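You operate a simulated robot arm through the tools that you are given. There is no shell and no other tool. Be economical: measure what you need, move in short steps, check, and stop when the job is done.

Carry out the task below with a simulated robot arm. There is one attempt and no reset: what you move stays moved.

## Task
Change machine one's green film for the ringed brown one and wet it.
Fine: power off first, and leave it off. Lay the green film on the bench; water from the wash bottle, which goes back. Set down upright: wash bottle.
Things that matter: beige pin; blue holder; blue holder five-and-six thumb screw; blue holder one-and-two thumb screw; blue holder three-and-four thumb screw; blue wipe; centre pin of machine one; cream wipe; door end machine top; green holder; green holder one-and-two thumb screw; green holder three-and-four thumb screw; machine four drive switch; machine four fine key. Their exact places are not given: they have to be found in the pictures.

The check looks at the end state, three seconds after you hand in, the way a careful person would. Anything else that was tipped, shoved, dropped, spilled or broken makes it a failure.

## Robot
A 7-joint arm with a two-finger parallel gripper on a trunk, on a base that drives. Base frame: it is fixed to the floor where the robot stands at the start and does not move with it; the origin is under the middle of the robot, x ahead of it, y to its left, z up. Lengths are in cm, angles in rad, forces in N, time in s.
With the tool pointing down near the work surface it reaches from about 10 to 86 cm from the robot's upright axis, wherever it stands. Its first joint turns from -2.007 to 2.007 rad. Places, roughly: beige pin (2x2x5 cm) [70, 50, 100]; blue holder (18x18x8 cm) [70, 50, 100]; blue holder five-and-six thumb screw [70, 60, 100]; blue holder one-and-two thumb screw [60, 50, 100]; blue holder three-and-four thumb screw [70, 50, 100]; blue wipe [50, 125, 75]; centre pin of machine one [70, 30, 110]; door end machine top [60, 20, 80]; green holder one-and-two thumb screw [40, 80, 80]; green holder three-and-four thumb screw [50, 90, 80]; machine four drive switch [50, -150, 80]; machine four fine key [50, -170, 90]; machine four four-dot handle [80, -150, 110]; machine four grind key [50, -160, 90]; machine four mains rocker [50, -170, 80]; machine four minus key [50, -150, 90]. Payload 3.91 kg.
Tool frame: the origin (TCP) lies between the finger pads and is the grasp point; the fingertips stand 3 cm ahead of it; z points along the fingers, y is the line along which they close. Largest opening 11 cm; finger width 2, thickness 1; the body of the gripper, 4.8 by 11.2 cm, starts 5.5 cm behind the TCP.
Orientation is that of the tool frame in the base frame, as a unit quaternion [w, x, y, z]. With the fingers straight down and closing along the base's y, the tool's x points along the base's -x, its y along +y and its z along -z.

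## Interface
- The arm moves only by the tool arm_command. Its argument "steps" is a list of rows, each a list of 2 entries, a list of its own where there are three numbers: the shift along the base's x, y, z in cm, then the turn, a rotation vector about the base's x, y, z in degrees. In form: [[[dx, dy, dz], [ax, ay, az]], ...]. A call has 1 to 12 rows; each row shifts and turns the commanded pose from where the row before left it. "jaw" is the gripper command, from -1 (fully open) to 1 (shut), values between in proportion, set as the call begins (left out, the last holds). Rows are played at 5 a second. More than 5 cm and 0.15 rad between two rows, or a gripper value outside its range, and nothing of the call is played. A pose out of reach is approached as far as the arm can. The call stops where the force on the tool passes 40 N (or 10 N more than at its start, if that is more) or the arm is blocked; 0.2 s more then pass. Each finger travels about 15.3 cm/s and halts on what it meets, pressing with about 31 N; the grip force reading is that of the motor and also rises with nothing between the fingers. The clock runs only during rows and for 0.2 s after the last one: add rows that do not move to give the fingers time. The reply holds the time, the measured pose of the TCP, the force on the tool along the base axes, the opening and the grip force, in the units named above and with some noise, with the torque about the TCP (base axes, N m) and any sound that the robot's microphone picked up.
- Cameras (640 x 400 px; columns grow to the right, rows downward): "scene" is now at [21.86, 19.11, 154.51]; the picture's right is [-0.18, -0.98, 0.00], its down [-0.72, 0.13, -0.68] and it looks along [0.67, -0.12, -0.73] (base axes); focal length 238 px, centre (320, 200). "wrist" rides on the gripper at [7.2, 1.7, -10.3] in the tool frame; the picture's right is [-0.23, 0.97, 0.00], its down [-0.76, -0.18, -0.62] and it looks along [-0.61, -0.14, 0.78] (tool axes); focal length 222 px, centre (320, 200).
- capture(camera): a new picture of that camera. No time passes.
- raise_lower(by): slides the trunk up (or, below 0, down) by that many cm; the arm and the scene camera ride with it, the base frame stays. It gives what a move gives, with no picture.
- roll_base(legs): drives the robot by 1 to 6 legs, each [ahead, left, turn to the left] in cm, cm and rad, along the robot's own axes; the way and the turn of a leg run together, so that a leg with both is an arc; at most 150 cm and 3.142 rad a leg. The arm and the cameras ride along, it lands a little off, and it stops where it bumps. It gives what a move gives.
- aim_head(pan, tilt): turns the head with the scene camera to pan (to the left, within 1.396 rad either way) and tilt (down, from -0.506 to 1.204), counted from straight ahead of the robot. It gives what a move gives.
- locate(camera, pixels): for up to 12 pixels [column, row] of the newest picture of that camera ("zoom" is the newest enlarged one), the place [x, y, z] in the base frame of the surface seen there, good to about 0.2 cm. No time passes.
- zoom(camera, box): a new picture of the part [left, top, right, bottom] of that camera's present view, enlarged. No time passes.
- job_done(): hands the job in; it is judged then, once.

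Keep the steps short. Do not move on a guess: measure, check each grasp and each placing, and mend mistakes. In all there are 80 turns and 68 pictures (those below and enlarged ones count). Leave the gripper open and the arm clear of the work at the hand-in unless told otherwise, and finish with a single line.

The tools are called after ">>>" as a command line: name --argument value ..., lists and objects as JSON in quotes. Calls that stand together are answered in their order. arm_command: Moves the arm, as the interface text tells. Its arguments: {"type":"object","properties":{"steps":{"type":"array"},"jaw":{"type":"number"}},"required":["steps"]} The other tools are called the same way: raise_lower (by) slides the trunk up or down; roll_base (legs) drives the base; aim_head (pan, tilt) turns the head that bears the scene camera; capture (camera) takes a picture; locate (camera, pixels) gives the place of the surface under pixels of a picture; zoom (camera, box) takes an enlarged picture of a part of a camera's view; job_done () hands the job in.

At the start:

```text
clock: 0.0
position: [44.96, 17.29, 131.24]
tcp_rot: [0.0, 0.0, 1.0, 0.0]
ft_force: [0.3, 0.6, 0.6]
torque: [0.0, -0.01, 0.0]
opening: 11.02
grip_force: 0.1
trunk travel left (down, up): [-90.0, 9.0]
robot x, y, heading: [0.17, -0.04, -0.0]
head pan, tilt: [-0.178, 0.824]
```

scene: 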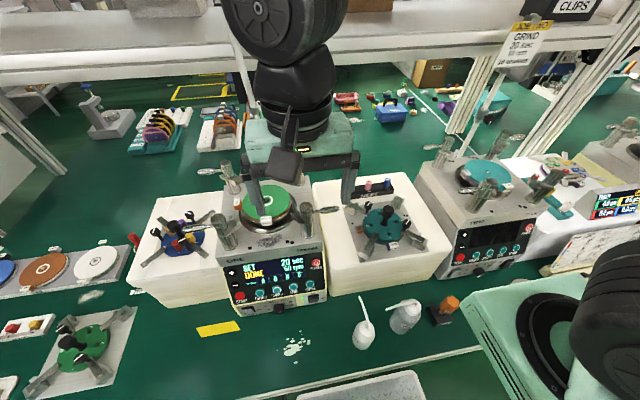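
wrist: 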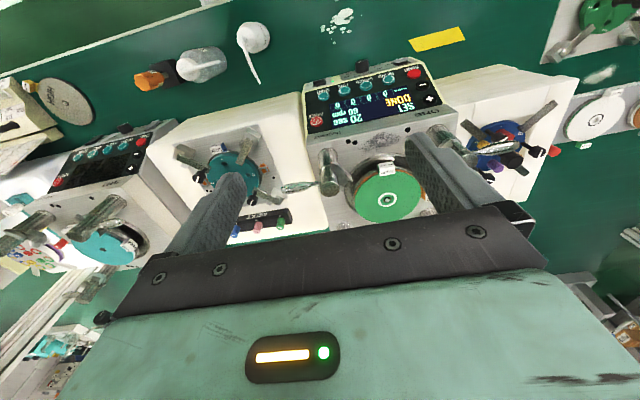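

I see machine one (screen reads DONE) with the green film at about pixel (265,205). I'll zoom on the machine and on the left-hand rack of films.

>>> zoom --camera "scene" --box '[200, 150, 350, 310]'

>>> zoom --camera "scene" --box '[0, 220, 200, 400]'

>>> zoom --camera "scene" --box '[330, 270, 490, 370]'

```text
2.50 times, centred on (275, 230) of scene
```

zoom: 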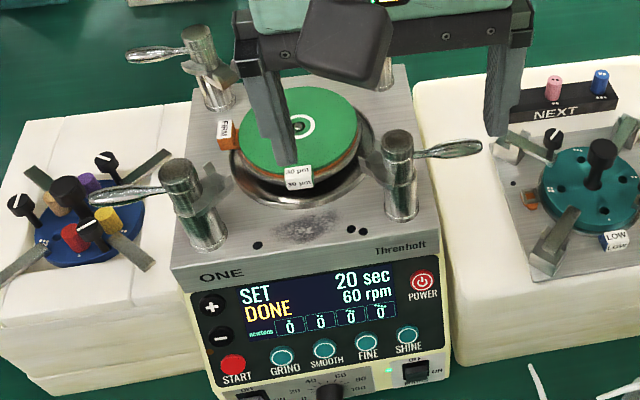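

```text
2.22 times, centred on (100, 310) of scene
```

zoom: 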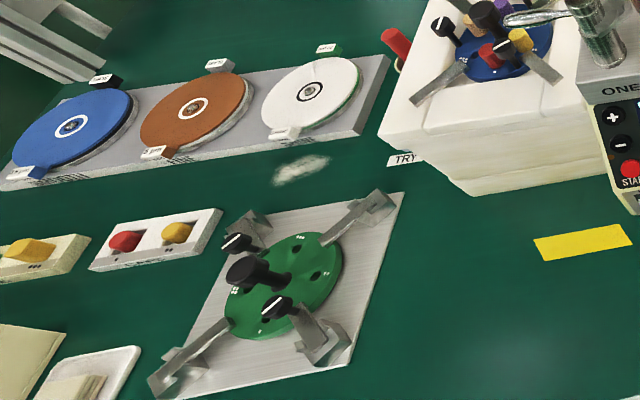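

```text
4.00 times, centred on (410, 320) of scene
```

zoom: 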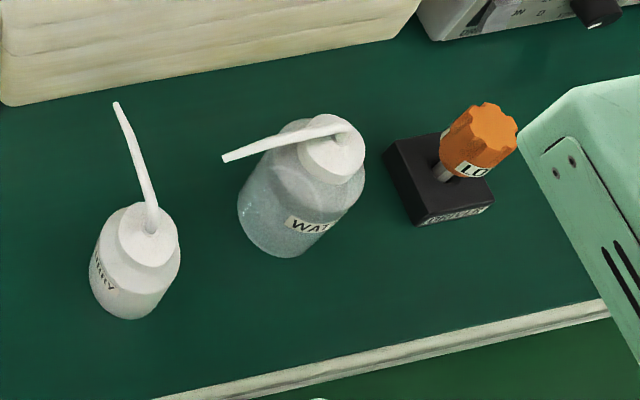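

The water bottle label reads "WAT..". I'll look closer at the control panel, then turn the head left to inspect the films.

>>> zoom --camera "scene" --box '[224, 250, 334, 320]'

>>> zoom --camera "scene" --box '[60, 70, 260, 180]'

>>> aim_head --pan 0.9 --tilt 0.75

>>> capture --camera "scene"

```text
5.71 times, centred on (279, 285) of scene
```

zoom: 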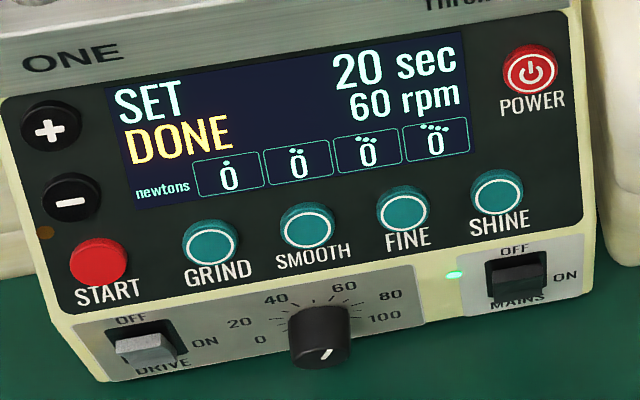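

```text
3.20 times, centred on (160, 125) of scene
```

zoom: 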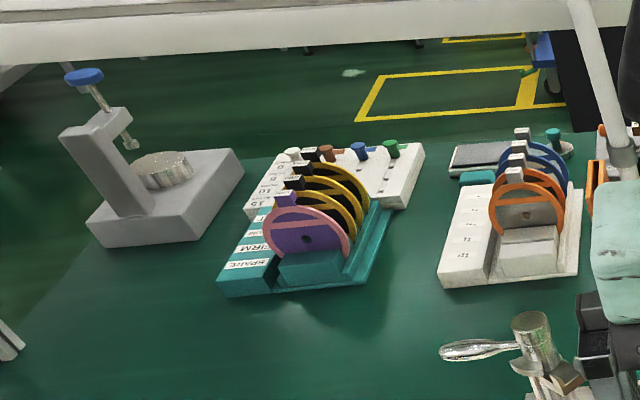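

```text
clock: 1.3
position: [44.94, 17.15, 131.27]
tcp_rot: [0.0, 0.0, 1.0, 0.0]
ft_force: [-0.4, -0.5, 0.5]
torque: [0.0, 0.02, 0.04]
opening: 11.0
grip_force: 0.0
trunk travel left (down, up): [-90.0, 9.0]
robot x, y, heading: [-0.26, 0.17, -0.0]
head pan, tilt: [0.901, 0.75]
```

```text
60 pictures are left
```

scene: 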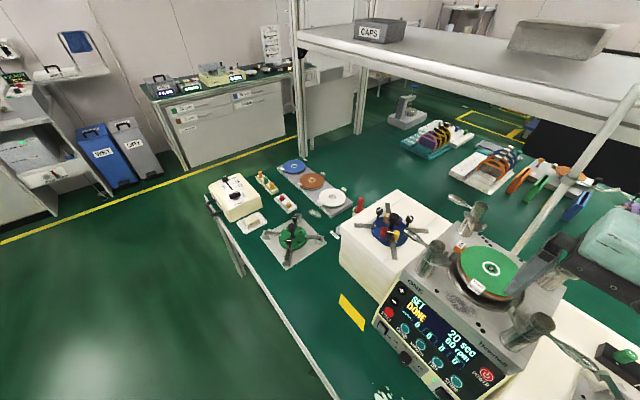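

Robot-mount brown disc at (313,180) has a ring. I'll zoom on the rack and on the back-bench racks to check which brown is "ringed".

>>> zoom --camera "scene" --box '[230, 150, 360, 230]'

>>> zoom --camera "scene" --box '[390, 90, 600, 220]'

>>> zoom --camera "scene" --box '[410, 190, 560, 330]'

>>> locate --camera "scene" --pixels '[[313, 181], [300, 187], [316, 172], [332, 198], [293, 166], [492, 267], [487, 375], [350, 310], [467, 290], [500, 290], [480, 250]]'

```text
4.92 times, centred on (295, 190) of scene
```

zoom: 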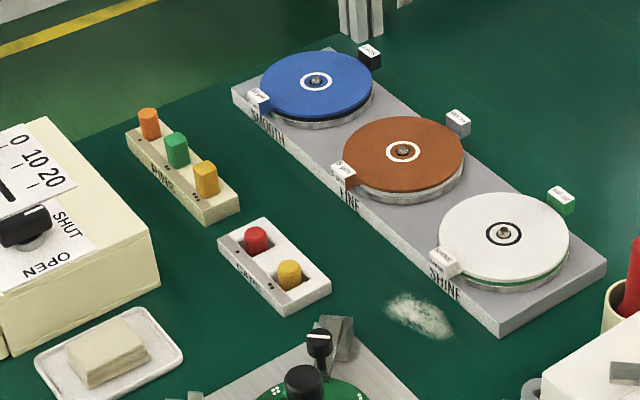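

```text
3.05 times, centred on (495, 155) of scene
```

zoom: 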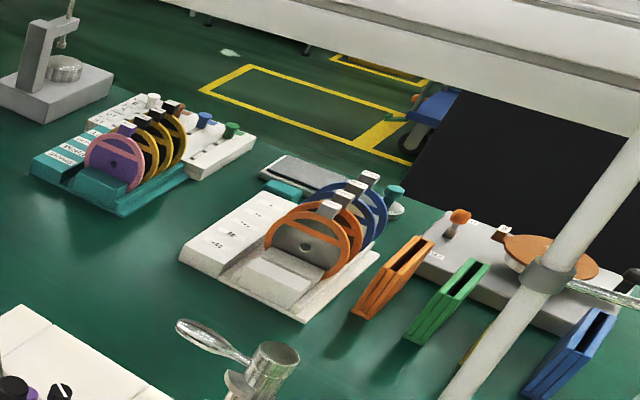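

```text
2.86 times, centred on (485, 260) of scene
```

zoom: 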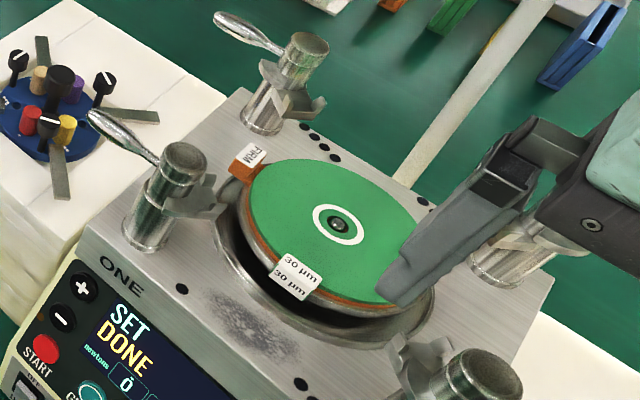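

```text
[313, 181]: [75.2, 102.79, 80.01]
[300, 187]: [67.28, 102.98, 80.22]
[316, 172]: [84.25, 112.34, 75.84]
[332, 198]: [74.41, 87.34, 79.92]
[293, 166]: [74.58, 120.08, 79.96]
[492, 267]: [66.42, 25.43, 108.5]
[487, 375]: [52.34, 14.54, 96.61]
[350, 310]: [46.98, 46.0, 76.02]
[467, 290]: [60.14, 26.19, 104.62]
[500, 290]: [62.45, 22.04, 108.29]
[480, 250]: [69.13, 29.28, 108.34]
```

The FINE rack holds the brown ringed film with a "5 µm" tab. I'll check the other brown disc at the back, and measure tabs and edges.

>>> zoom --camera "scene" --box '[540, 150, 620, 200]'

>>> zoom --camera "scene" --box '[290, 165, 335, 195]'

>>> locate --camera "zoom" --pixels '[[100, 180], [145, 165], [95, 215], [140, 210], [300, 143], [155, 120], [420, 150], [290, 240], [300, 60], [300, 260], [425, 15], [300, 170]]'

```text
8.00 times, centred on (580, 175) of scene
```

zoom: 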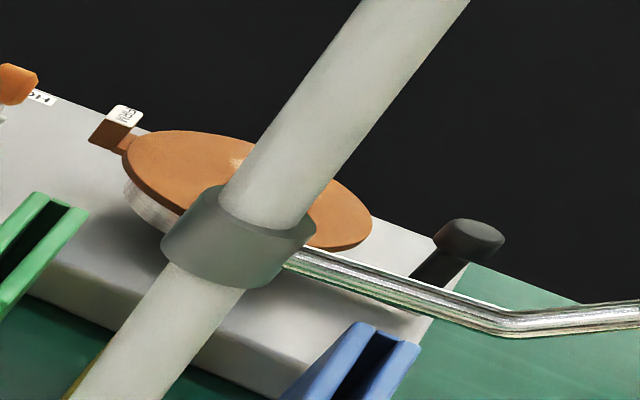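

```text
13.33 times, centred on (312, 180) of scene
```

zoom: 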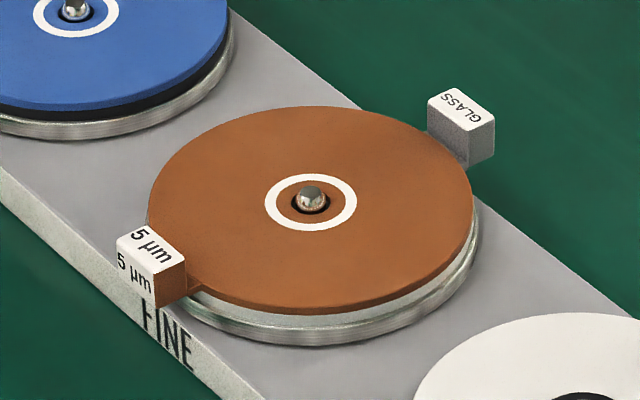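

```text
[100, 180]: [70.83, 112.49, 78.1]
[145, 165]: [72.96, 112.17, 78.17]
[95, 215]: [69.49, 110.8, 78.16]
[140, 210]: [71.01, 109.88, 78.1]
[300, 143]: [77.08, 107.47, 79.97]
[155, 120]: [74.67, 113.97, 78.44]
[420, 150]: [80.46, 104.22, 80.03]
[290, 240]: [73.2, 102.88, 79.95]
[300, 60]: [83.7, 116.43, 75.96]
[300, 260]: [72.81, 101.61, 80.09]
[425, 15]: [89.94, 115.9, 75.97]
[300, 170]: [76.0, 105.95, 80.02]
```

The back brown one belongs to another setup (no clear ring); the rack's is ringed. I measure the tab and rim in this same zoom.

>>> locate --camera "zoom" --pixels '[[122, 240], [165, 230], [182, 265], [150, 252], [135, 275], [165, 300], [158, 200], [460, 180], [300, 112], [300, 308], [312, 190], [460, 105]]'

>>> aim_head --pan 0.0 --tilt 0.9

>>> capture --camera "scene"

```text
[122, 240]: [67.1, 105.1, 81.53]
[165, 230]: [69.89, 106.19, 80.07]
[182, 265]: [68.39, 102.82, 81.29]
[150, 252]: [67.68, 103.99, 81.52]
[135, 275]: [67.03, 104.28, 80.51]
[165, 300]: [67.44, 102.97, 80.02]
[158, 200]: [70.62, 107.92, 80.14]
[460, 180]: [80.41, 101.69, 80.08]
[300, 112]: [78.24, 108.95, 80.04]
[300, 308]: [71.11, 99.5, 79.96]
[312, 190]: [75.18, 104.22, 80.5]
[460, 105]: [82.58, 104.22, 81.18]
```

```text
clock: 2.5
position: [44.91, 17.28, 131.32]
tcp_rot: [0.0, 0.0, 1.0, -0.001]
ft_force: [-1.1, 0.2, -0.8]
torque: [0.01, -0.01, 0.01]
opening: 11.0
grip_force: 0.1
trunk travel left (down, up): [-90.0, 9.0]
robot x, y, heading: [0.32, 0.01, 0.0]
head pan, tilt: [0.0, 0.901]
```

```text
54 pictures are left
```

scene: 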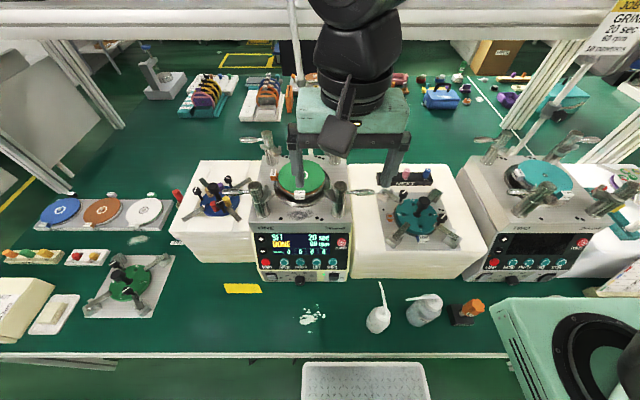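

Film tab: x 67–68.4, y 102.8–105, z 79.7–81.5; film top z 80. Now I measure machine one's panel, film and posts.

>>> zoom --camera "scene" --box '[230, 120, 390, 220]'

>>> locate --camera "zoom" --pixels '[[275, 290], [265, 300], [288, 300], [275, 308], [275, 260], [158, 210], [430, 250], [160, 60], [340, 335], [110, 260], [190, 295], [390, 330]]'

>>> zoom --camera "scene" --box '[250, 220, 358, 288]'

>>> locate --camera "zoom" --pixels '[[543, 133], [543, 123], [543, 143], [530, 133], [556, 133], [500, 133], [560, 100], [560, 200], [515, 320], [515, 335], [525, 300], [100, 250]]'

```text
4.00 times, centred on (310, 170) of scene
```

zoom: 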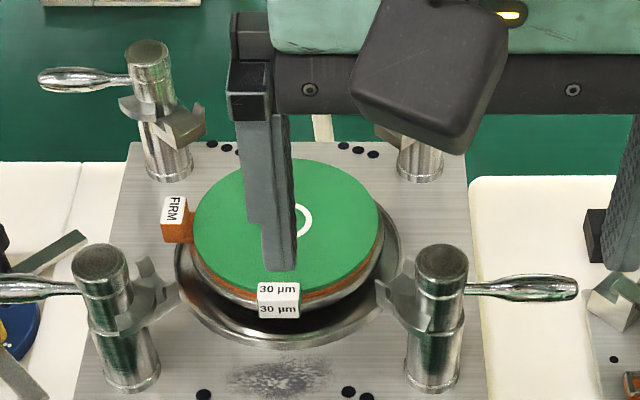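

```text
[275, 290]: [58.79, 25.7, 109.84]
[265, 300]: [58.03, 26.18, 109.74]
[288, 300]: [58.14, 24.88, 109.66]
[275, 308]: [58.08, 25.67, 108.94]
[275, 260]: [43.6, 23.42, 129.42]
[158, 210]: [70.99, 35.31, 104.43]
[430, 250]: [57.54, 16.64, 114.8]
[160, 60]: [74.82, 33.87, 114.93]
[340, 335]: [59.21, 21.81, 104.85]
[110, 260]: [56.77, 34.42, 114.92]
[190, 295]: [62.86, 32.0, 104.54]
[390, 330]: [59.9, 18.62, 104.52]
```

```text
5.88 times, centred on (304, 254) of scene
```

zoom: 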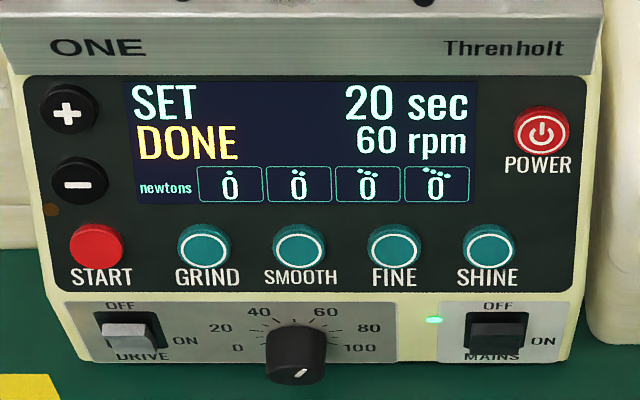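

```text
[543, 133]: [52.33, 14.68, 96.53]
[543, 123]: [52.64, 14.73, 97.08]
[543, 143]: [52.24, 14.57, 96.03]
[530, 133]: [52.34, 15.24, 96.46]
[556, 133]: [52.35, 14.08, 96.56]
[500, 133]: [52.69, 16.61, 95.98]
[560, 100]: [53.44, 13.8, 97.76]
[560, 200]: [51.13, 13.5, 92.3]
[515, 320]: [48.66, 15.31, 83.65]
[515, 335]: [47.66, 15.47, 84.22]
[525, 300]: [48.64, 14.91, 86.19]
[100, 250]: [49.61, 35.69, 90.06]
```

POWER key face centre (52.35, 14.65, 96.5), facing (-0.92, 0, 0.39). I'll shut the jaw, tilt the tool 64° forward and bring it to stand about 2 cm off the key.

>>> arm_command --steps '[[[0, -0.33, -4.08], [0, -8, 0]], [[0, -0.33, -4.08], [0, -8, 0]], [[0, -0.33, -4.08], [0, -8, 0]], [[0, -0.33, -4.08], [0, -8, 0]], [[0, -0.33, -4.08], [0, -8, 0]], [[0, -0.33, -4.08], [0, -8, 0]], [[0.9, -0.33, -4.08], [0, -8, 0]], [[1, -0.33, -4.08], [0, -8, 0]], [[0, 0, 0], [0, 0, 0]]]' --jaw 1

>>> capture --camera "scene"

```text
clock: 4.5
position: [48.04, 15.53, 98.44]
tcp_rot: [0.53, -0.002, 0.848, 0.0]
ft_force: [0.3, -0.3, 0.3]
torque: [0.0, 0.01, 0.0]
opening: 0.0
grip_force: 31.5
out of reach, approached as far as the arm can: row 8
trunk travel left (down, up): [-90.0, 9.0]
robot x, y, heading: [0.16, 0.24, -0.005]
head pan, tilt: [0.0, 0.901]
```

```text
51 pictures are left
```

scene: 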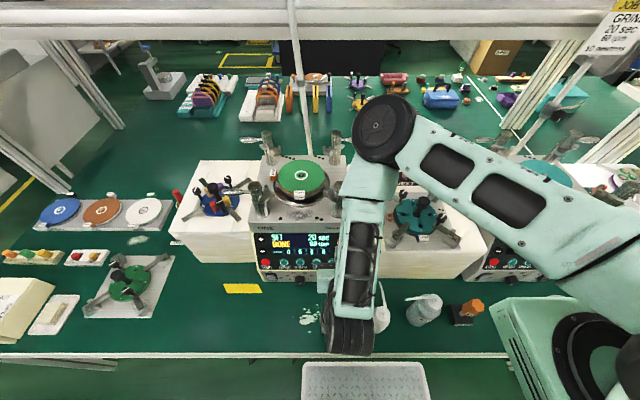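

The arm's wrist is near the bottle at (380,315) in the picture; I check its height and take the wrist view.

>>> locate --camera "scene" --pixels '[[350, 340], [365, 260], [378, 100], [383, 300], [378, 325], [350, 310], [385, 285]]'

>>> capture --camera "wrist"

```text
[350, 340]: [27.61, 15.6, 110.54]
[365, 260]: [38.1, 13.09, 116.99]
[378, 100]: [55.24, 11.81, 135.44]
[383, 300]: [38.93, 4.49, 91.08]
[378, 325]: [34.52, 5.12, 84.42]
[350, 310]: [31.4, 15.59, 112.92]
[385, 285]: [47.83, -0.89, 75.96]
```

```text
50 pictures are left
```

wrist: 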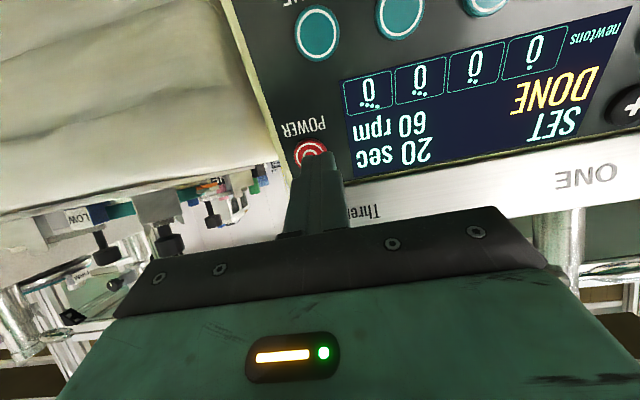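

Arm is clear (z > 110). I'll align 0.85 cm in -y, then press along the key's axis in small rows.

>>> arm_command --steps '[[[0, -0.85, 0], [0, 0, 0]], [[0.46, 0, -0.2], [0, 0, 0]], [[0.46, 0, -0.2], [0, 0, 0]], [[0.37, 0, -0.16], [0, 0, 0]], [[0.18, 0, -0.08], [0, 0, 0]], [[0.18, 0, -0.08], [0, 0, 0]], [[0.18, 0, -0.08], [0, 0, 0]], [[0.0, 0, 0], [0, 0, 0]]]'

>>> zoom --camera "scene" --box '[240, 190, 360, 290]'

```text
clock: 6.3
position: [50.36, 14.92, 97.69]
tcp_rot: [0.528, 0.0, 0.849, 0.0]
ft_force: [-17.4, -3.3, 1.7]
torque: [-0.05, 0.05, -0.06]
opening: 0.0
grip_force: 30.9
out of reach, approached as far as the arm can: row 1
trunk travel left (down, up): [-90.0, 9.0]
robot x, y, heading: [-0.18, -0.41, -0.002]
head pan, tilt: [0.0, 0.901]
heard: click
```

```text
4.00 times, centred on (300, 240) of scene
```

zoom: 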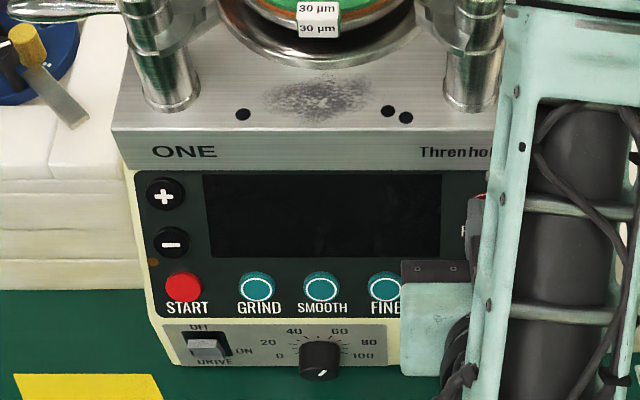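

Screen went dark with a click: power is off. Now retreat, turn the tool down again and go above the green film's tab (58.5, 25.45).

>>> arm_command --steps '[[[-3, 0, 1], [0, 0, 0]], [[0, 0.5, 3.6], [0, 8, 0]], [[0, 0.5, 3.6], [0, 8, 0]], [[0, 0.5, 3.6], [0, 8, 0]], [[0, 0.5, 3.6], [0, 8, 0]], [[0, 0.5, 3.6], [0, 8, 0]], [[0, 0.5, 3.6], [0, 8, 0]], [[0, 0.5, 3.6], [0, 8, 0]], [[0, 0.5, 3.6], [0, 8, 0]], [[3.7, 2.2, -1.5], [0, 0, 0]], [[3.7, 2.2, -1.5], [0, 0, 0]], [[3.7, 2.1, -1.5], [0, 0, 0]]]' --jaw 0

>>> capture --camera "wrist"

>>> zoom --camera "scene" --box '[220, 110, 380, 210]'

```text
clock: 8.9
position: [59.35, 25.84, 122.78]
tcp_rot: [0.0, 0.001, 1.0, 0.0]
ft_force: [-1.1, -0.4, 0.5]
torque: [0.05, -0.02, 0.01]
opening: 5.49
grip_force: 0.0
out of reach, approached as far as the arm can: row 1
trunk travel left (down, up): [-90.0, 9.0]
robot x, y, heading: [0.09, -0.08, 0.006]
head pan, tilt: [0.0, 0.901]
heard: click
```

```text
48 pictures are left
```

wrist: 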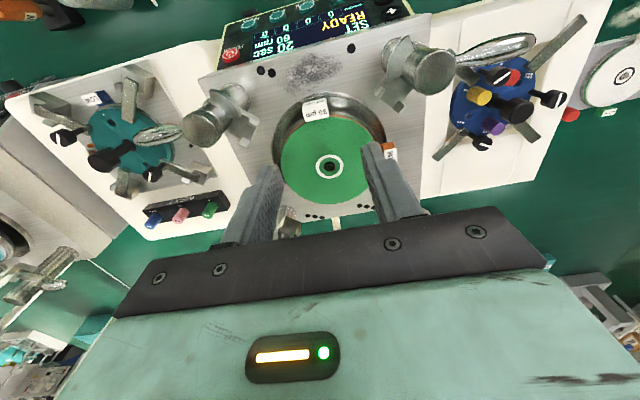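

```text
4.00 times, centred on (300, 160) of scene
```

zoom: 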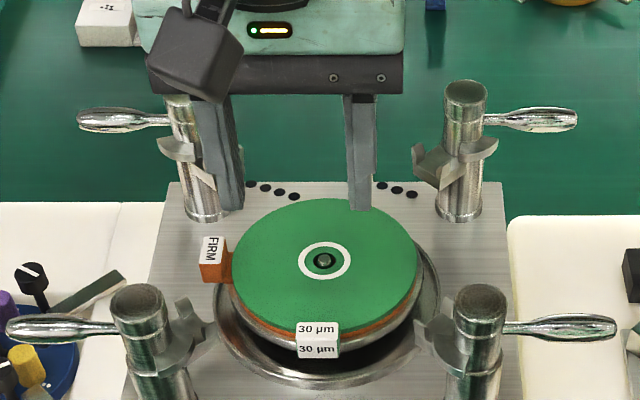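

The panel shows "SET READY" again: opening the jaw against the key pressed it a second time. I go back with the jaw shut and press once more, keeping the jaw still.

>>> arm_command --steps '[[[-3.98, -2.2, 1.5], [0, 0, 0]], [[-3.98, -2.2, 1.5], [0, 0, 0]], [[-3.98, -2.2, 1.5], [0, 0, 0]], [[0, -0.57, -3.55], [0, -8, 0]], [[0, -0.57, -3.55], [0, -8, 0]], [[0, -0.57, -3.55], [0, -8, 0]], [[0, -0.57, -3.55], [0, -8, 0]], [[0, -0.57, -3.55], [0, -8, 0]], [[0, -0.57, -3.55], [0, -8, 0]], [[0, -0.57, -3.55], [0, -8, 0]], [[0, -0.57, -3.55], [0, -8, 0]], [[0, 0, 0], [0, 0, 0]]]' --jaw 1

```text
clock: 11.5
position: [48.4, 15.18, 98.94]
tcp_rot: [0.529, 0.0, 0.849, 0.0]
ft_force: [-0.1, 0.2, 0.2]
torque: [0.01, 0.02, -0.02]
opening: 0.01
grip_force: 30.8
out of reach, approached as far as the arm can: row 11
trunk travel left (down, up): [-90.0, 9.0]
robot x, y, heading: [-0.37, 0.02, -0.001]
head pan, tilt: [0.0, 0.901]
```

>>> arm_command --steps '[[[0, -0.4, -0.4], [0, 0, 0]], [[0.46, 0, -0.2], [0, 0, 0]], [[0.46, 0, -0.2], [0, 0, 0]], [[0.37, 0, -0.16], [0, 0, 0]], [[0.28, 0, -0.12], [0, 0, 0]], [[0.28, 0, -0.12], [0, 0, 0]], [[0.0, 0, 0], [0, 0, 0]], [[-1.5, 0, 0.64], [0, 0, 0]], [[-2.5, 0, 0.6], [0, 0, 0]], [[-3, 0, 0], [0, 0, 0]]]'

>>> zoom --camera "scene" --box '[240, 190, 360, 290]'

```text
clock: 13.7
position: [46.79, 17.38, 98.85]
tcp_rot: [0.528, -0.001, 0.849, -0.001]
ft_force: [-1.2, -0.2, -0.6]
torque: [0.01, -0.02, 0.04]
opening: 0.0
grip_force: 31.2
out of reach, approached as far as the arm can: row 9, 10
trunk travel left (down, up): [-90.0, 9.0]
robot x, y, heading: [0.2, 0.05, 0.004]
head pan, tilt: [0.0, 0.901]
heard: click
```

```text
4.00 times, centred on (300, 240) of scene
```

zoom: 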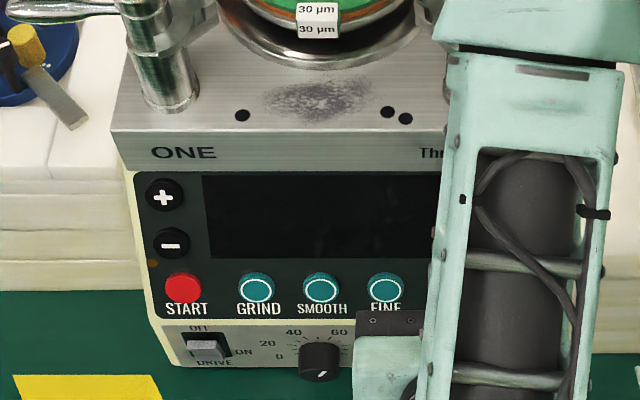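

Screen dark again and the tool is clear. Rise, turn tool down, move over the tab.

>>> arm_command --steps '[[[0, 0, 3.6], [0, 8, 0]], [[0, 0.3, 3.6], [0, 8, 0]], [[0, 0.3, 3.6], [0, 8, 0]], [[0, 0.3, 3.6], [0, 8, 0]], [[0, 0.3, 3.6], [0, 8, 0]], [[0, 0.3, 3.6], [0, 8, 0]], [[0, 0.3, 3.6], [0, 8, 0]], [[0, 0.3, 3.6], [0, 8, 0]], [[3.9, 2, -1], [0, 0, 0]], [[3.9, 2, -1], [0, 0, 0]], [[3.9, 2, -1], [0, 0, 0]], [[0, 0, 0], [0, 0, 0]]]'

>>> zoom --camera "scene" --box '[230, 150, 390, 250]'

>>> locate --camera "zoom" --pixels '[[262, 168], [298, 168], [262, 178], [298, 178], [280, 188], [280, 194], [280, 140], [370, 130], [200, 130], [270, 45], [280, 103], [220, 85]]'

```text
clock: 16.3
position: [58.6, 25.61, 124.51]
tcp_rot: [0.0, 0.0, 1.0, -0.001]
ft_force: [0.4, 0.2, 0.1]
torque: [0.0, -0.04, -0.01]
opening: 0.01
grip_force: 31.0
trunk travel left (down, up): [-90.0, 9.0]
robot x, y, heading: [0.35, 0.13, -0.001]
head pan, tilt: [0.0, 0.901]
```

```text
4.00 times, centred on (310, 200) of scene
```

zoom: 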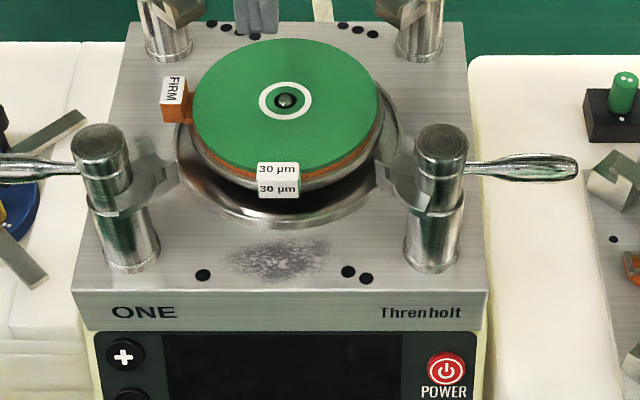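

```text
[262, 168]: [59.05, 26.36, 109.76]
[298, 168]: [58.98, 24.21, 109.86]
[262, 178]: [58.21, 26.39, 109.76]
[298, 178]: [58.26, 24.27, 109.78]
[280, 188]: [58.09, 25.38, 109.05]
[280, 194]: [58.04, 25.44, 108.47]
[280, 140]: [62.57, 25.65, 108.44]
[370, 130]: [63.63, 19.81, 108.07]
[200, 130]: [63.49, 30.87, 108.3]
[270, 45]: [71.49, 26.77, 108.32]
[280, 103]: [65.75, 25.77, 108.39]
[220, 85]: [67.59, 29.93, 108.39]
```

Tab: x 58.0–59.4, y 24.1–26.6, z 108.2–109.8. Descend with the jaw half open so the tips straddle it at z≈108.

>>> arm_command --steps '[[[0, -0.25, -3], [0, 0, 0]], [[0.1, 0, -3], [0, 0, 0]], [[0, 0, -3], [0, 0, 0]], [[0, 0, -2.5], [0, 0, 0]], [[0, 0, -1.2], [0, 0, 0]], [[0, 0, -0.6], [0, 0, 0]], [[0, 0, 0], [0, 0, 0]]]' --jaw 0

>>> zoom --camera "scene" --box '[250, 150, 350, 220]'

```text
clock: 17.9
position: [58.72, 25.41, 111.27]
tcp_rot: [-0.001, -0.001, 1.0, 0.0]
ft_force: [0.5, -0.2, -0.7]
torque: [0.0, 0.02, 0.02]
opening: 5.5
grip_force: 0.0
trunk travel left (down, up): [-90.0, 9.0]
robot x, y, heading: [-0.14, 0.13, -0.001]
head pan, tilt: [0.0, 0.901]
```

```text
5.71 times, centred on (300, 185) of scene
```

zoom: 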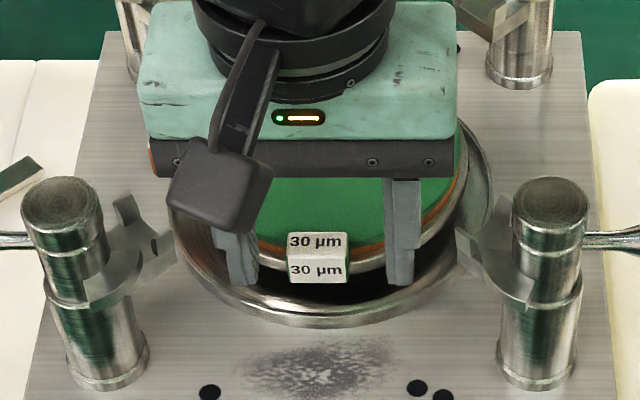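

The tips straddle the tab nicely. Lower 0.3 and close.

>>> arm_command --steps '[[[0, 0, -0.3], [0, 0, 0]], [[0, 0, 0], [0, 0, 0]]]'

>>> arm_command --steps '[[[0, 0, 0], [0, 0, 0]], [[0, 0, 0], [0, 0, 0]], [[0, 0, 0.5], [0, 0, 0]], [[0, 0, 0.5], [0, 0, 0]], [[0, 0, 1], [0, 0, 0]], [[0, 0, 2], [0, 0, 0]], [[0, 0, 2], [0, 0, 0]]]' --jaw 1

>>> zoom --camera "scene" --box '[230, 130, 390, 230]'

```text
clock: 18.5
position: [58.61, 25.29, 110.99]
tcp_rot: [0.001, 0.001, 1.0, 0.001]
ft_force: [-0.3, 0.2, -0.2]
torque: [0.03, -0.02, 0.02]
opening: 5.53
grip_force: 0.1
trunk travel left (down, up): [-90.0, 9.0]
robot x, y, heading: [-0.04, -0.07, -0.003]
head pan, tilt: [0.0, 0.901]
```

```text
clock: 20.1
position: [58.62, 25.5, 116.98]
tcp_rot: [0.0, 0.001, 1.0, 0.001]
ft_force: [-0.1, 0.0, -1.1]
torque: [-0.01, 0.03, 0.0]
opening: 2.51
grip_force: 31.1
trunk travel left (down, up): [-90.0, 9.0]
robot x, y, heading: [0.06, -0.16, -0.0]
head pan, tilt: [0.0, 0.901]
```

```text
4.00 times, centred on (310, 180) of scene
```

zoom: 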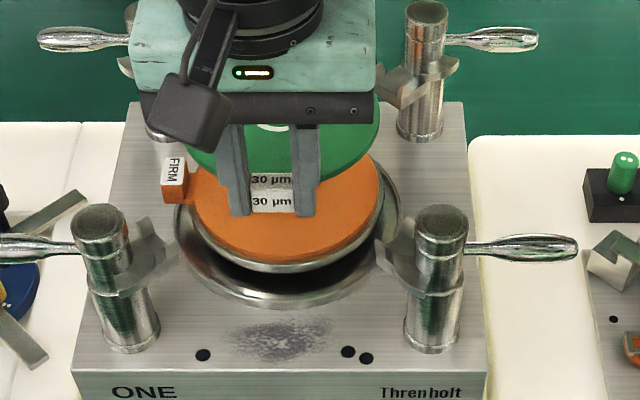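

The green film is off and the orange pad stayed. I'll raise it and find a free bench spot between the green holder and the yellow tape.

>>> arm_command --steps '[[[0, 0, 4], [0, 0, 0]], [[0, 0, 4], [0, 0, 0]], [[-3, 0, 1], [0, 0, 0]]]'

>>> capture --camera "scene"

>>> locate --camera "scene" --pixels '[[200, 275], [200, 340], [170, 310], [225, 320], [174, 257], [225, 285], [240, 330], [180, 250], [424, 310], [437, 295], [410, 298], [200, 351]]'

```text
clock: 20.9
position: [55.61, 25.31, 126.07]
tcp_rot: [0.0, 0.001, 1.0, 0.0]
ft_force: [-0.2, 0.9, -0.7]
torque: [-0.01, 0.04, 0.0]
opening: 2.47
grip_force: 30.8
trunk travel left (down, up): [-90.0, 9.0]
robot x, y, heading: [-0.09, -0.03, -0.002]
head pan, tilt: [0.0, 0.901]
```

```text
42 pictures are left
```

scene: 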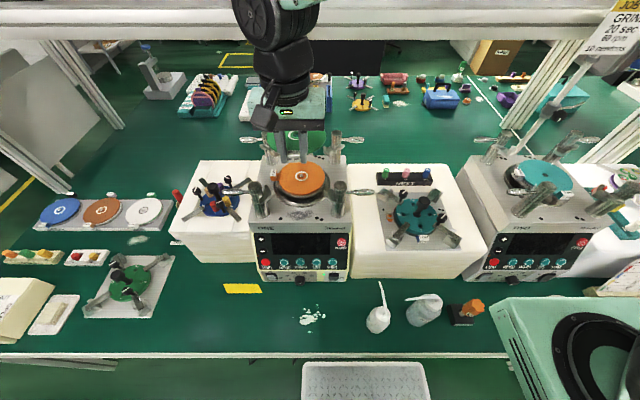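

```text
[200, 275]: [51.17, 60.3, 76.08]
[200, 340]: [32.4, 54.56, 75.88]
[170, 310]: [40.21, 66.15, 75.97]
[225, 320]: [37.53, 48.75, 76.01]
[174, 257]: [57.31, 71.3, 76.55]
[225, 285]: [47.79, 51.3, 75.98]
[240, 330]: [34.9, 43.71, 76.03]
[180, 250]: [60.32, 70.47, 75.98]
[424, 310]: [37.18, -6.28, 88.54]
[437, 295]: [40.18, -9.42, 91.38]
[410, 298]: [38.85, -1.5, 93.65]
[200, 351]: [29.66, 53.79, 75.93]
```

Free spot: film centre at about (43, 57.5). Carry it there at height, then down.

>>> arm_command --steps '[[[-2.5, 4, 0], [0, 0, 0]], [[-2.5, 4, 0], [0, 0, 0]], [[-2.5, 4, 0], [0, 0, 0]], [[-2.5, 4, 0], [0, 0, 0]], [[-2.5, 4, 0], [0, 0, 0]], [[-2.5, 4, 0], [0, 0, 0]], [[-2.5, 4, 0], [0, 0, 0]], [[-2.4, 4.1, 0], [0, 0, 0]], [[0, 0, -4], [0, 0, 0]], [[0, 0, -4], [0, 0, 0]], [[0, 0, -4], [0, 0, 0]], [[0, 0, -4], [0, 0, 0]]]'

>>> arm_command --steps '[[[0, 0, -4], [0, 0, 0]], [[0, 0, -4], [0, 0, 0]], [[0, 0, -4], [0, 0, 0]], [[0, 0, -4], [0, 0, 0]], [[0, 0, -4], [0, 0, 0]], [[0, 0, -3], [0, 0, 0]], [[0, 0, -2], [0, 0, 0]], [[0, 0, -1], [0, 0, 0]], [[0, 0, 0], [0, 0, 0]]]'

>>> capture --camera "scene"

```text
clock: 23.5
position: [35.63, 57.74, 109.9]
tcp_rot: [-0.001, 0.0, 1.0, 0.001]
ft_force: [0.5, 0.0, -0.9]
torque: [0.0, 0.05, 0.01]
opening: 2.49
grip_force: 30.4
trunk travel left (down, up): [-90.0, 9.0]
robot x, y, heading: [0.12, 0.24, 0.002]
head pan, tilt: [0.0, 0.901]
```

```text
clock: 25.5
position: [34.9, 53.93, 85.15]
tcp_rot: [0.0, 0.0, 1.0, 0.0]
ft_force: [0.2, 0.0, -0.1]
torque: [-0.01, 0.02, -0.01]
opening: 2.46
grip_force: 31.0
out of reach, approached as far as the arm can: row 4, 5, 6, 8
trunk travel left (down, up): [-90.0, 9.0]
robot x, y, heading: [-0.13, -0.33, 0.002]
head pan, tilt: [0.0, 0.901]
```

```text
41 pictures are left
```

scene: 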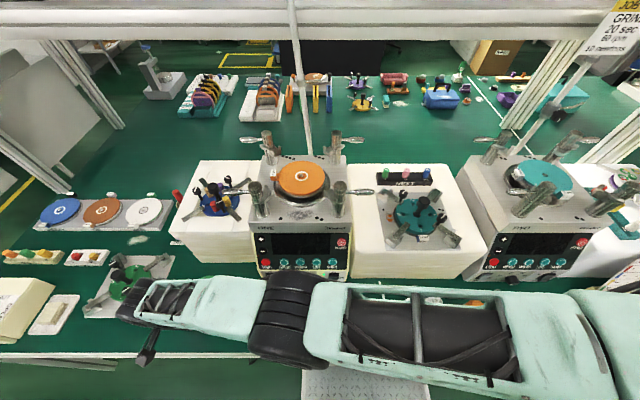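

Out of reach: the arm is stretched. I'll lift again, pull the arm to straight ahead, and drive left instead.

>>> arm_command --steps '[[[0, 0, 4], [0, 0, 0]], [[0, 0, 4], [0, 0, 0]], [[0, 0, 4], [0, 0, 0]], [[0, 0, 4], [0, 0, 0]], [[0, 0, 4], [0, 0, 0]], [[0, 0, 4], [0, 0, 0]], [[0, 0, 4], [0, 0, 0]], [[0, -4.5, 1], [0, 0, 0]], [[0, -4.5, 1], [0, 0, 0]], [[0, -4.5, 1], [0, 0, 0]], [[0, -4.5, 1], [0, 0, 0]], [[0, -4.5, 1], [0, 0, 0]]]'

>>> roll_base --legs '[[0, 50, 0]]'

>>> capture --camera "scene"

```text
clock: 28.1
position: [35.0, 31.52, 118.32]
tcp_rot: [0.0, -0.002, 1.0, 0.0]
ft_force: [-0.1, -0.1, -0.3]
torque: [-0.02, 0.03, 0.02]
opening: 2.51
grip_force: 30.6
trunk travel left (down, up): [-90.0, 9.0]
robot x, y, heading: [-0.05, -0.14, 0.0]
head pan, tilt: [0.0, 0.901]
```

```text
clock: 31.1
position: [34.85, 82.65, 118.31]
tcp_rot: [-0.001, -0.002, 1.0, -0.001]
ft_force: [-0.1, -0.3, -0.1]
torque: [0.0, 0.05, -0.01]
opening: 2.47
grip_force: 31.0
trunk travel left (down, up): [-90.0, 9.0]
robot x, y, heading: [0.05, 50.94, 0.005]
head pan, tilt: [0.0, 0.901]
```

```text
40 pictures are left
```

scene: 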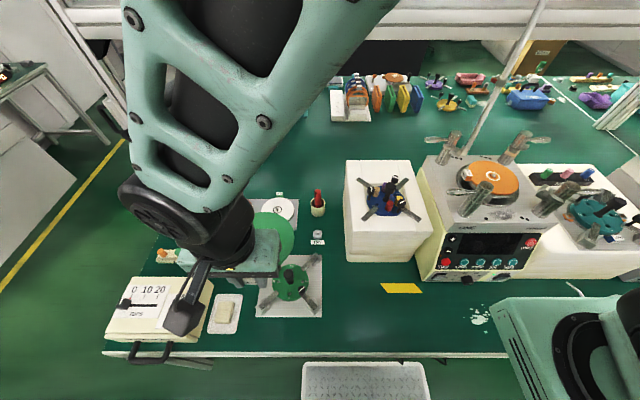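

Now at base y≈51. Move to (35.7, 57.5) and descend.

>>> arm_command --steps '[[[0, -4.2, 0], [0, 0, 0]], [[0, -4.2, 0], [0, 0, 0]], [[0, -4.2, 0], [0, 0, 0]], [[0.3, -4.2, 0], [0, 0, 0]], [[0.3, -4.2, 0], [0, 0, 0]], [[0.3, -4.2, 0], [0, 0, 0]], [[0, 0, -4.5], [0, 0, 0]], [[0, 0, -4.5], [0, 0, 0]], [[0, 0, -4.5], [0, 0, 0]], [[0, 0, -4.5], [0, 0, 0]], [[0, 0, -4.5], [0, 0, 0]], [[0, 0, -4.5], [0, 0, 0]]]'

>>> capture --camera "scene"

```text
clock: 33.7
position: [38.79, 61.34, 92.15]
tcp_rot: [0.0, -0.001, 1.0, 0.0]
ft_force: [0.4, -1.1, -0.5]
torque: [0.01, 0.02, 0.0]
opening: 2.5
grip_force: 31.0
out of reach, approached as far as the arm can: row 5, 6, 7
trunk travel left (down, up): [-90.0, 9.0]
robot x, y, heading: [-0.04, 51.33, -0.0]
head pan, tilt: [0.0, 0.901]
```

```text
39 pictures are left
```

scene: 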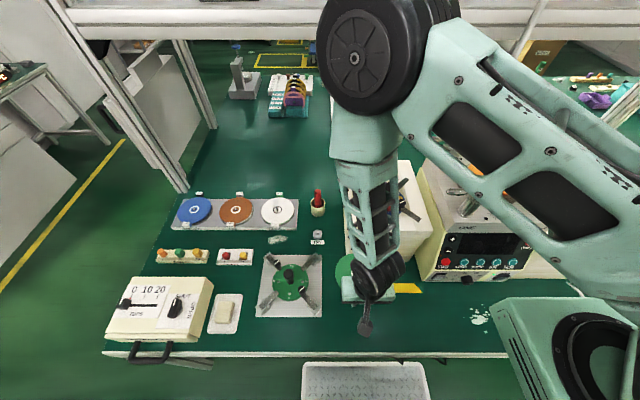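

Close enough; the film would land free. Continue down with a small shift toward (37, 58).

>>> arm_command --steps '[[[-0.4, -1, -3], [0, 0, 0]], [[-0.4, -1, -3], [0, 0, 0]], [[-0.4, -1, -2.5], [0, 0, 0]], [[-0.4, -0.4, -2], [0, 0, 0]], [[0, 0, -1.5], [0, 0, 0]], [[0, 0, 0], [0, 0, 0]]]'

>>> capture --camera "wrist"

```text
clock: 35.1
position: [37.44, 58.05, 80.4]
tcp_rot: [0.0, -0.002, 1.0, 0.0]
ft_force: [0.1, -0.3, -0.3]
torque: [0.01, 0.02, 0.01]
opening: 2.5
grip_force: 30.4
trunk travel left (down, up): [-90.0, 9.0]
robot x, y, heading: [-0.04, 50.98, 0.004]
head pan, tilt: [0.0, 0.901]
```

```text
38 pictures are left
```

wrist: 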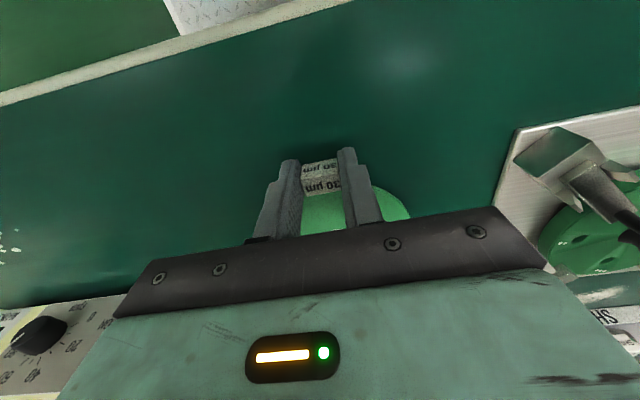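

Clear all round. Lower gently to contact.

>>> arm_command --steps '[[[0, 0, -0.5], [0, 0, 0]], [[0, 0, -0.4], [0, 0, 0]], [[0, 0, -0.2], [0, 0, 0]], [[0, 0, -0.1], [0, 0, 0]], [[0, 0, 0], [0, 0, 0]]]'

```text
clock: 36.3
position: [37.29, 58.22, 79.2]
tcp_rot: [0.0, -0.002, 1.0, 0.0]
ft_force: [0.3, 0.6, -0.1]
torque: [-0.01, 0.01, -0.02]
opening: 2.48
grip_force: 31.0
trunk travel left (down, up): [-90.0, 9.0]
robot x, y, heading: [0.02, 50.95, 0.006]
head pan, tilt: [0.0, 0.901]
```

Torque from the film's weight is gone, so it rests. Open and lift.

>>> arm_command --steps '[[[0, 0, 0], [0, 0, 0]], [[0, 0, 0], [0, 0, 0]], [[0, 0, 2], [0, 0, 0]], [[0, 0, 4], [0, 0, 0]], [[0, 0, 4.5], [0, 0, 0]], [[0, 0, 4.5], [0, 0, 0]], [[0, 0, 4.5], [0, 0, 0]], [[0, 0, 4.5], [0, 0, 0]]]' --jaw 0.1

>>> capture --camera "wrist"

>>> roll_base --legs '[[0, 20, 0]]'

>>> capture --camera "scene"

```text
clock: 38.1
position: [38.71, 59.75, 102.47]
tcp_rot: [-0.001, -0.002, 1.0, -0.001]
ft_force: [0.6, -0.9, -0.5]
torque: [0.03, 0.05, 0.03]
opening: 4.96
grip_force: 0.1
out of reach, approached as far as the arm can: row 7, 8
trunk travel left (down, up): [-90.0, 9.0]
robot x, y, heading: [0.13, 50.79, 0.001]
head pan, tilt: [0.0, 0.901]
```

```text
37 pictures are left
```

wrist: 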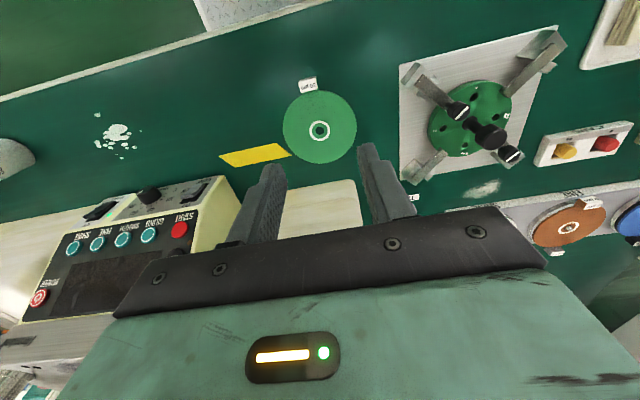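

```text
clock: 39.7
position: [38.46, 80.0, 102.45]
tcp_rot: [0.0, -0.004, 1.0, -0.001]
ft_force: [-0.3, 0.0, 0.8]
torque: [0.0, 0.0, -0.03]
opening: 4.95
grip_force: 0.1
trunk travel left (down, up): [-90.0, 9.0]
robot x, y, heading: [-0.1, 71.15, 0.007]
head pan, tilt: [0.0, 0.901]
```

```text
36 pictures are left
```

scene: 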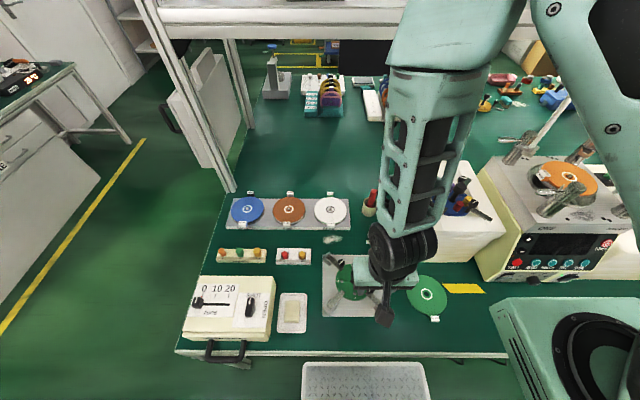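

Green film lies flat on the bench. Now measure the brown tab from here.

>>> zoom --camera "scene" --box '[255, 180, 335, 230]'

>>> locate --camera "zoom" --pixels '[[222, 290], [260, 290], [222, 305], [260, 305], [242, 325], [270, 225], [272, 215], [280, 105], [160, 230], [390, 230], [242, 345], [242, 298]]'

```text
8.00 times, centred on (295, 205) of scene
```

zoom: 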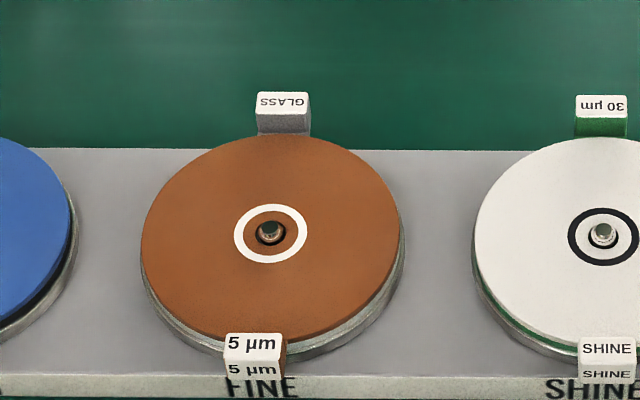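

```text
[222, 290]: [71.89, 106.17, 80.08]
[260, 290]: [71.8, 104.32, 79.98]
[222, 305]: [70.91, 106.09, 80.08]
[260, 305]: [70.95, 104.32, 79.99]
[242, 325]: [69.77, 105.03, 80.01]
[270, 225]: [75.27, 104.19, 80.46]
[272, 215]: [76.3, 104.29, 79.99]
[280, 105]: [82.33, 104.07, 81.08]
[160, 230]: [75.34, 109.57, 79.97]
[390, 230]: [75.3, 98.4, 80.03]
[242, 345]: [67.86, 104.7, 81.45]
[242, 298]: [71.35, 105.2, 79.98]
```

Brown film centre (75.2, 104.1), tab centre ≈ (67.85, 104.15). Move above it, then descend to z≈86.

>>> arm_command --steps '[[[3.27, 2.69, 0], [0, 0, 0]], [[3.27, 2.69, 0], [0, 0, 0]], [[3.27, 2.69, 0], [0, 0, 0]], [[3.27, 2.69, 0], [0, 0, 0]], [[3.27, 2.69, 0], [0, 0, 0]], [[3.27, 2.69, 0], [0, 0, 0]], [[3.27, 2.69, 0], [0, 0, 0]], [[3.27, 2.69, 0], [0, 0, 0]], [[3.2, 2.65, 0], [0, 0, 0]], [[0, 0, -4], [0, 0, 0]], [[0, 0, -4], [0, 0, 0]], [[0, 0, -4], [0, 0, 0]]]' --jaw 0

>>> capture --camera "scene"

```text
clock: 42.3
position: [67.75, 104.25, 90.27]
tcp_rot: [0.0, -0.004, 1.0, -0.001]
ft_force: [0.1, 0.8, -0.4]
torque: [0.04, 0.0, 0.05]
opening: 5.51
grip_force: 0.0
trunk travel left (down, up): [-90.0, 9.0]
robot x, y, heading: [0.12, 70.84, 0.006]
head pan, tilt: [0.0, 0.901]
```

```text
34 pictures are left
```

scene: 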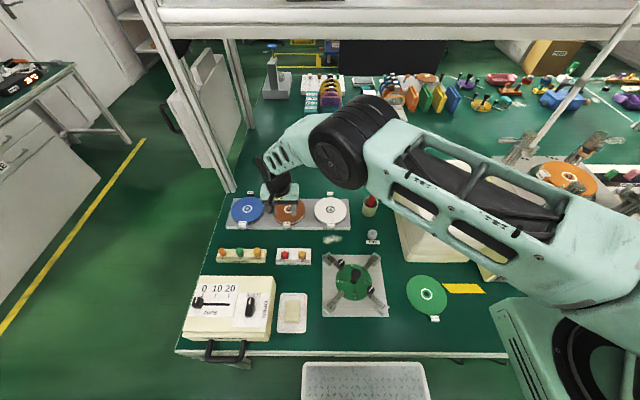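

>>> arm_command --steps '[[[0, 0, -3], [0, 0, 0]], [[0, 0, -2], [0, 0, 0]], [[0.1, -0.1, -1.3], [0, 0, 0]], [[0, 0, 0], [0, 0, 0]]]'

>>> zoom --camera "scene" --box '[235, 150, 355, 235]'

>>> capture --camera "wrist"

```text
clock: 43.3
position: [67.96, 104.07, 84.0]
tcp_rot: [-0.001, -0.005, 1.0, -0.001]
ft_force: [-0.6, -0.2, 0.8]
torque: [0.01, -0.01, 0.03]
opening: 5.49
grip_force: 0.0
trunk travel left (down, up): [-90.0, 9.0]
robot x, y, heading: [-0.56, 70.92, 0.01]
head pan, tilt: [0.0, 0.901]
```

```text
4.71 times, centred on (295, 192) of scene
```

zoom: 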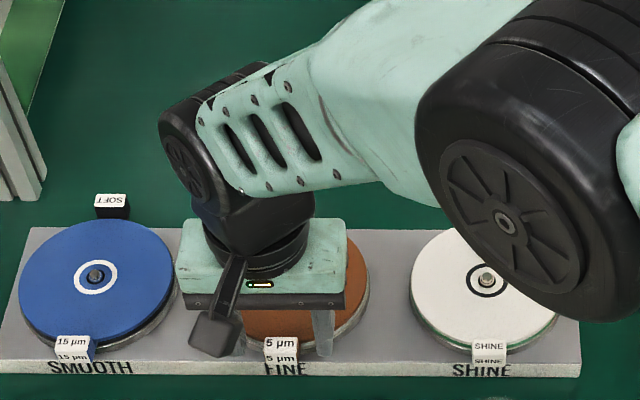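

```text
32 pictures are left
```

wrist: 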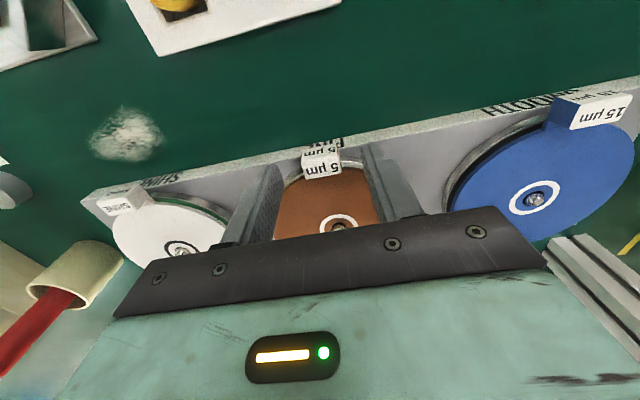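

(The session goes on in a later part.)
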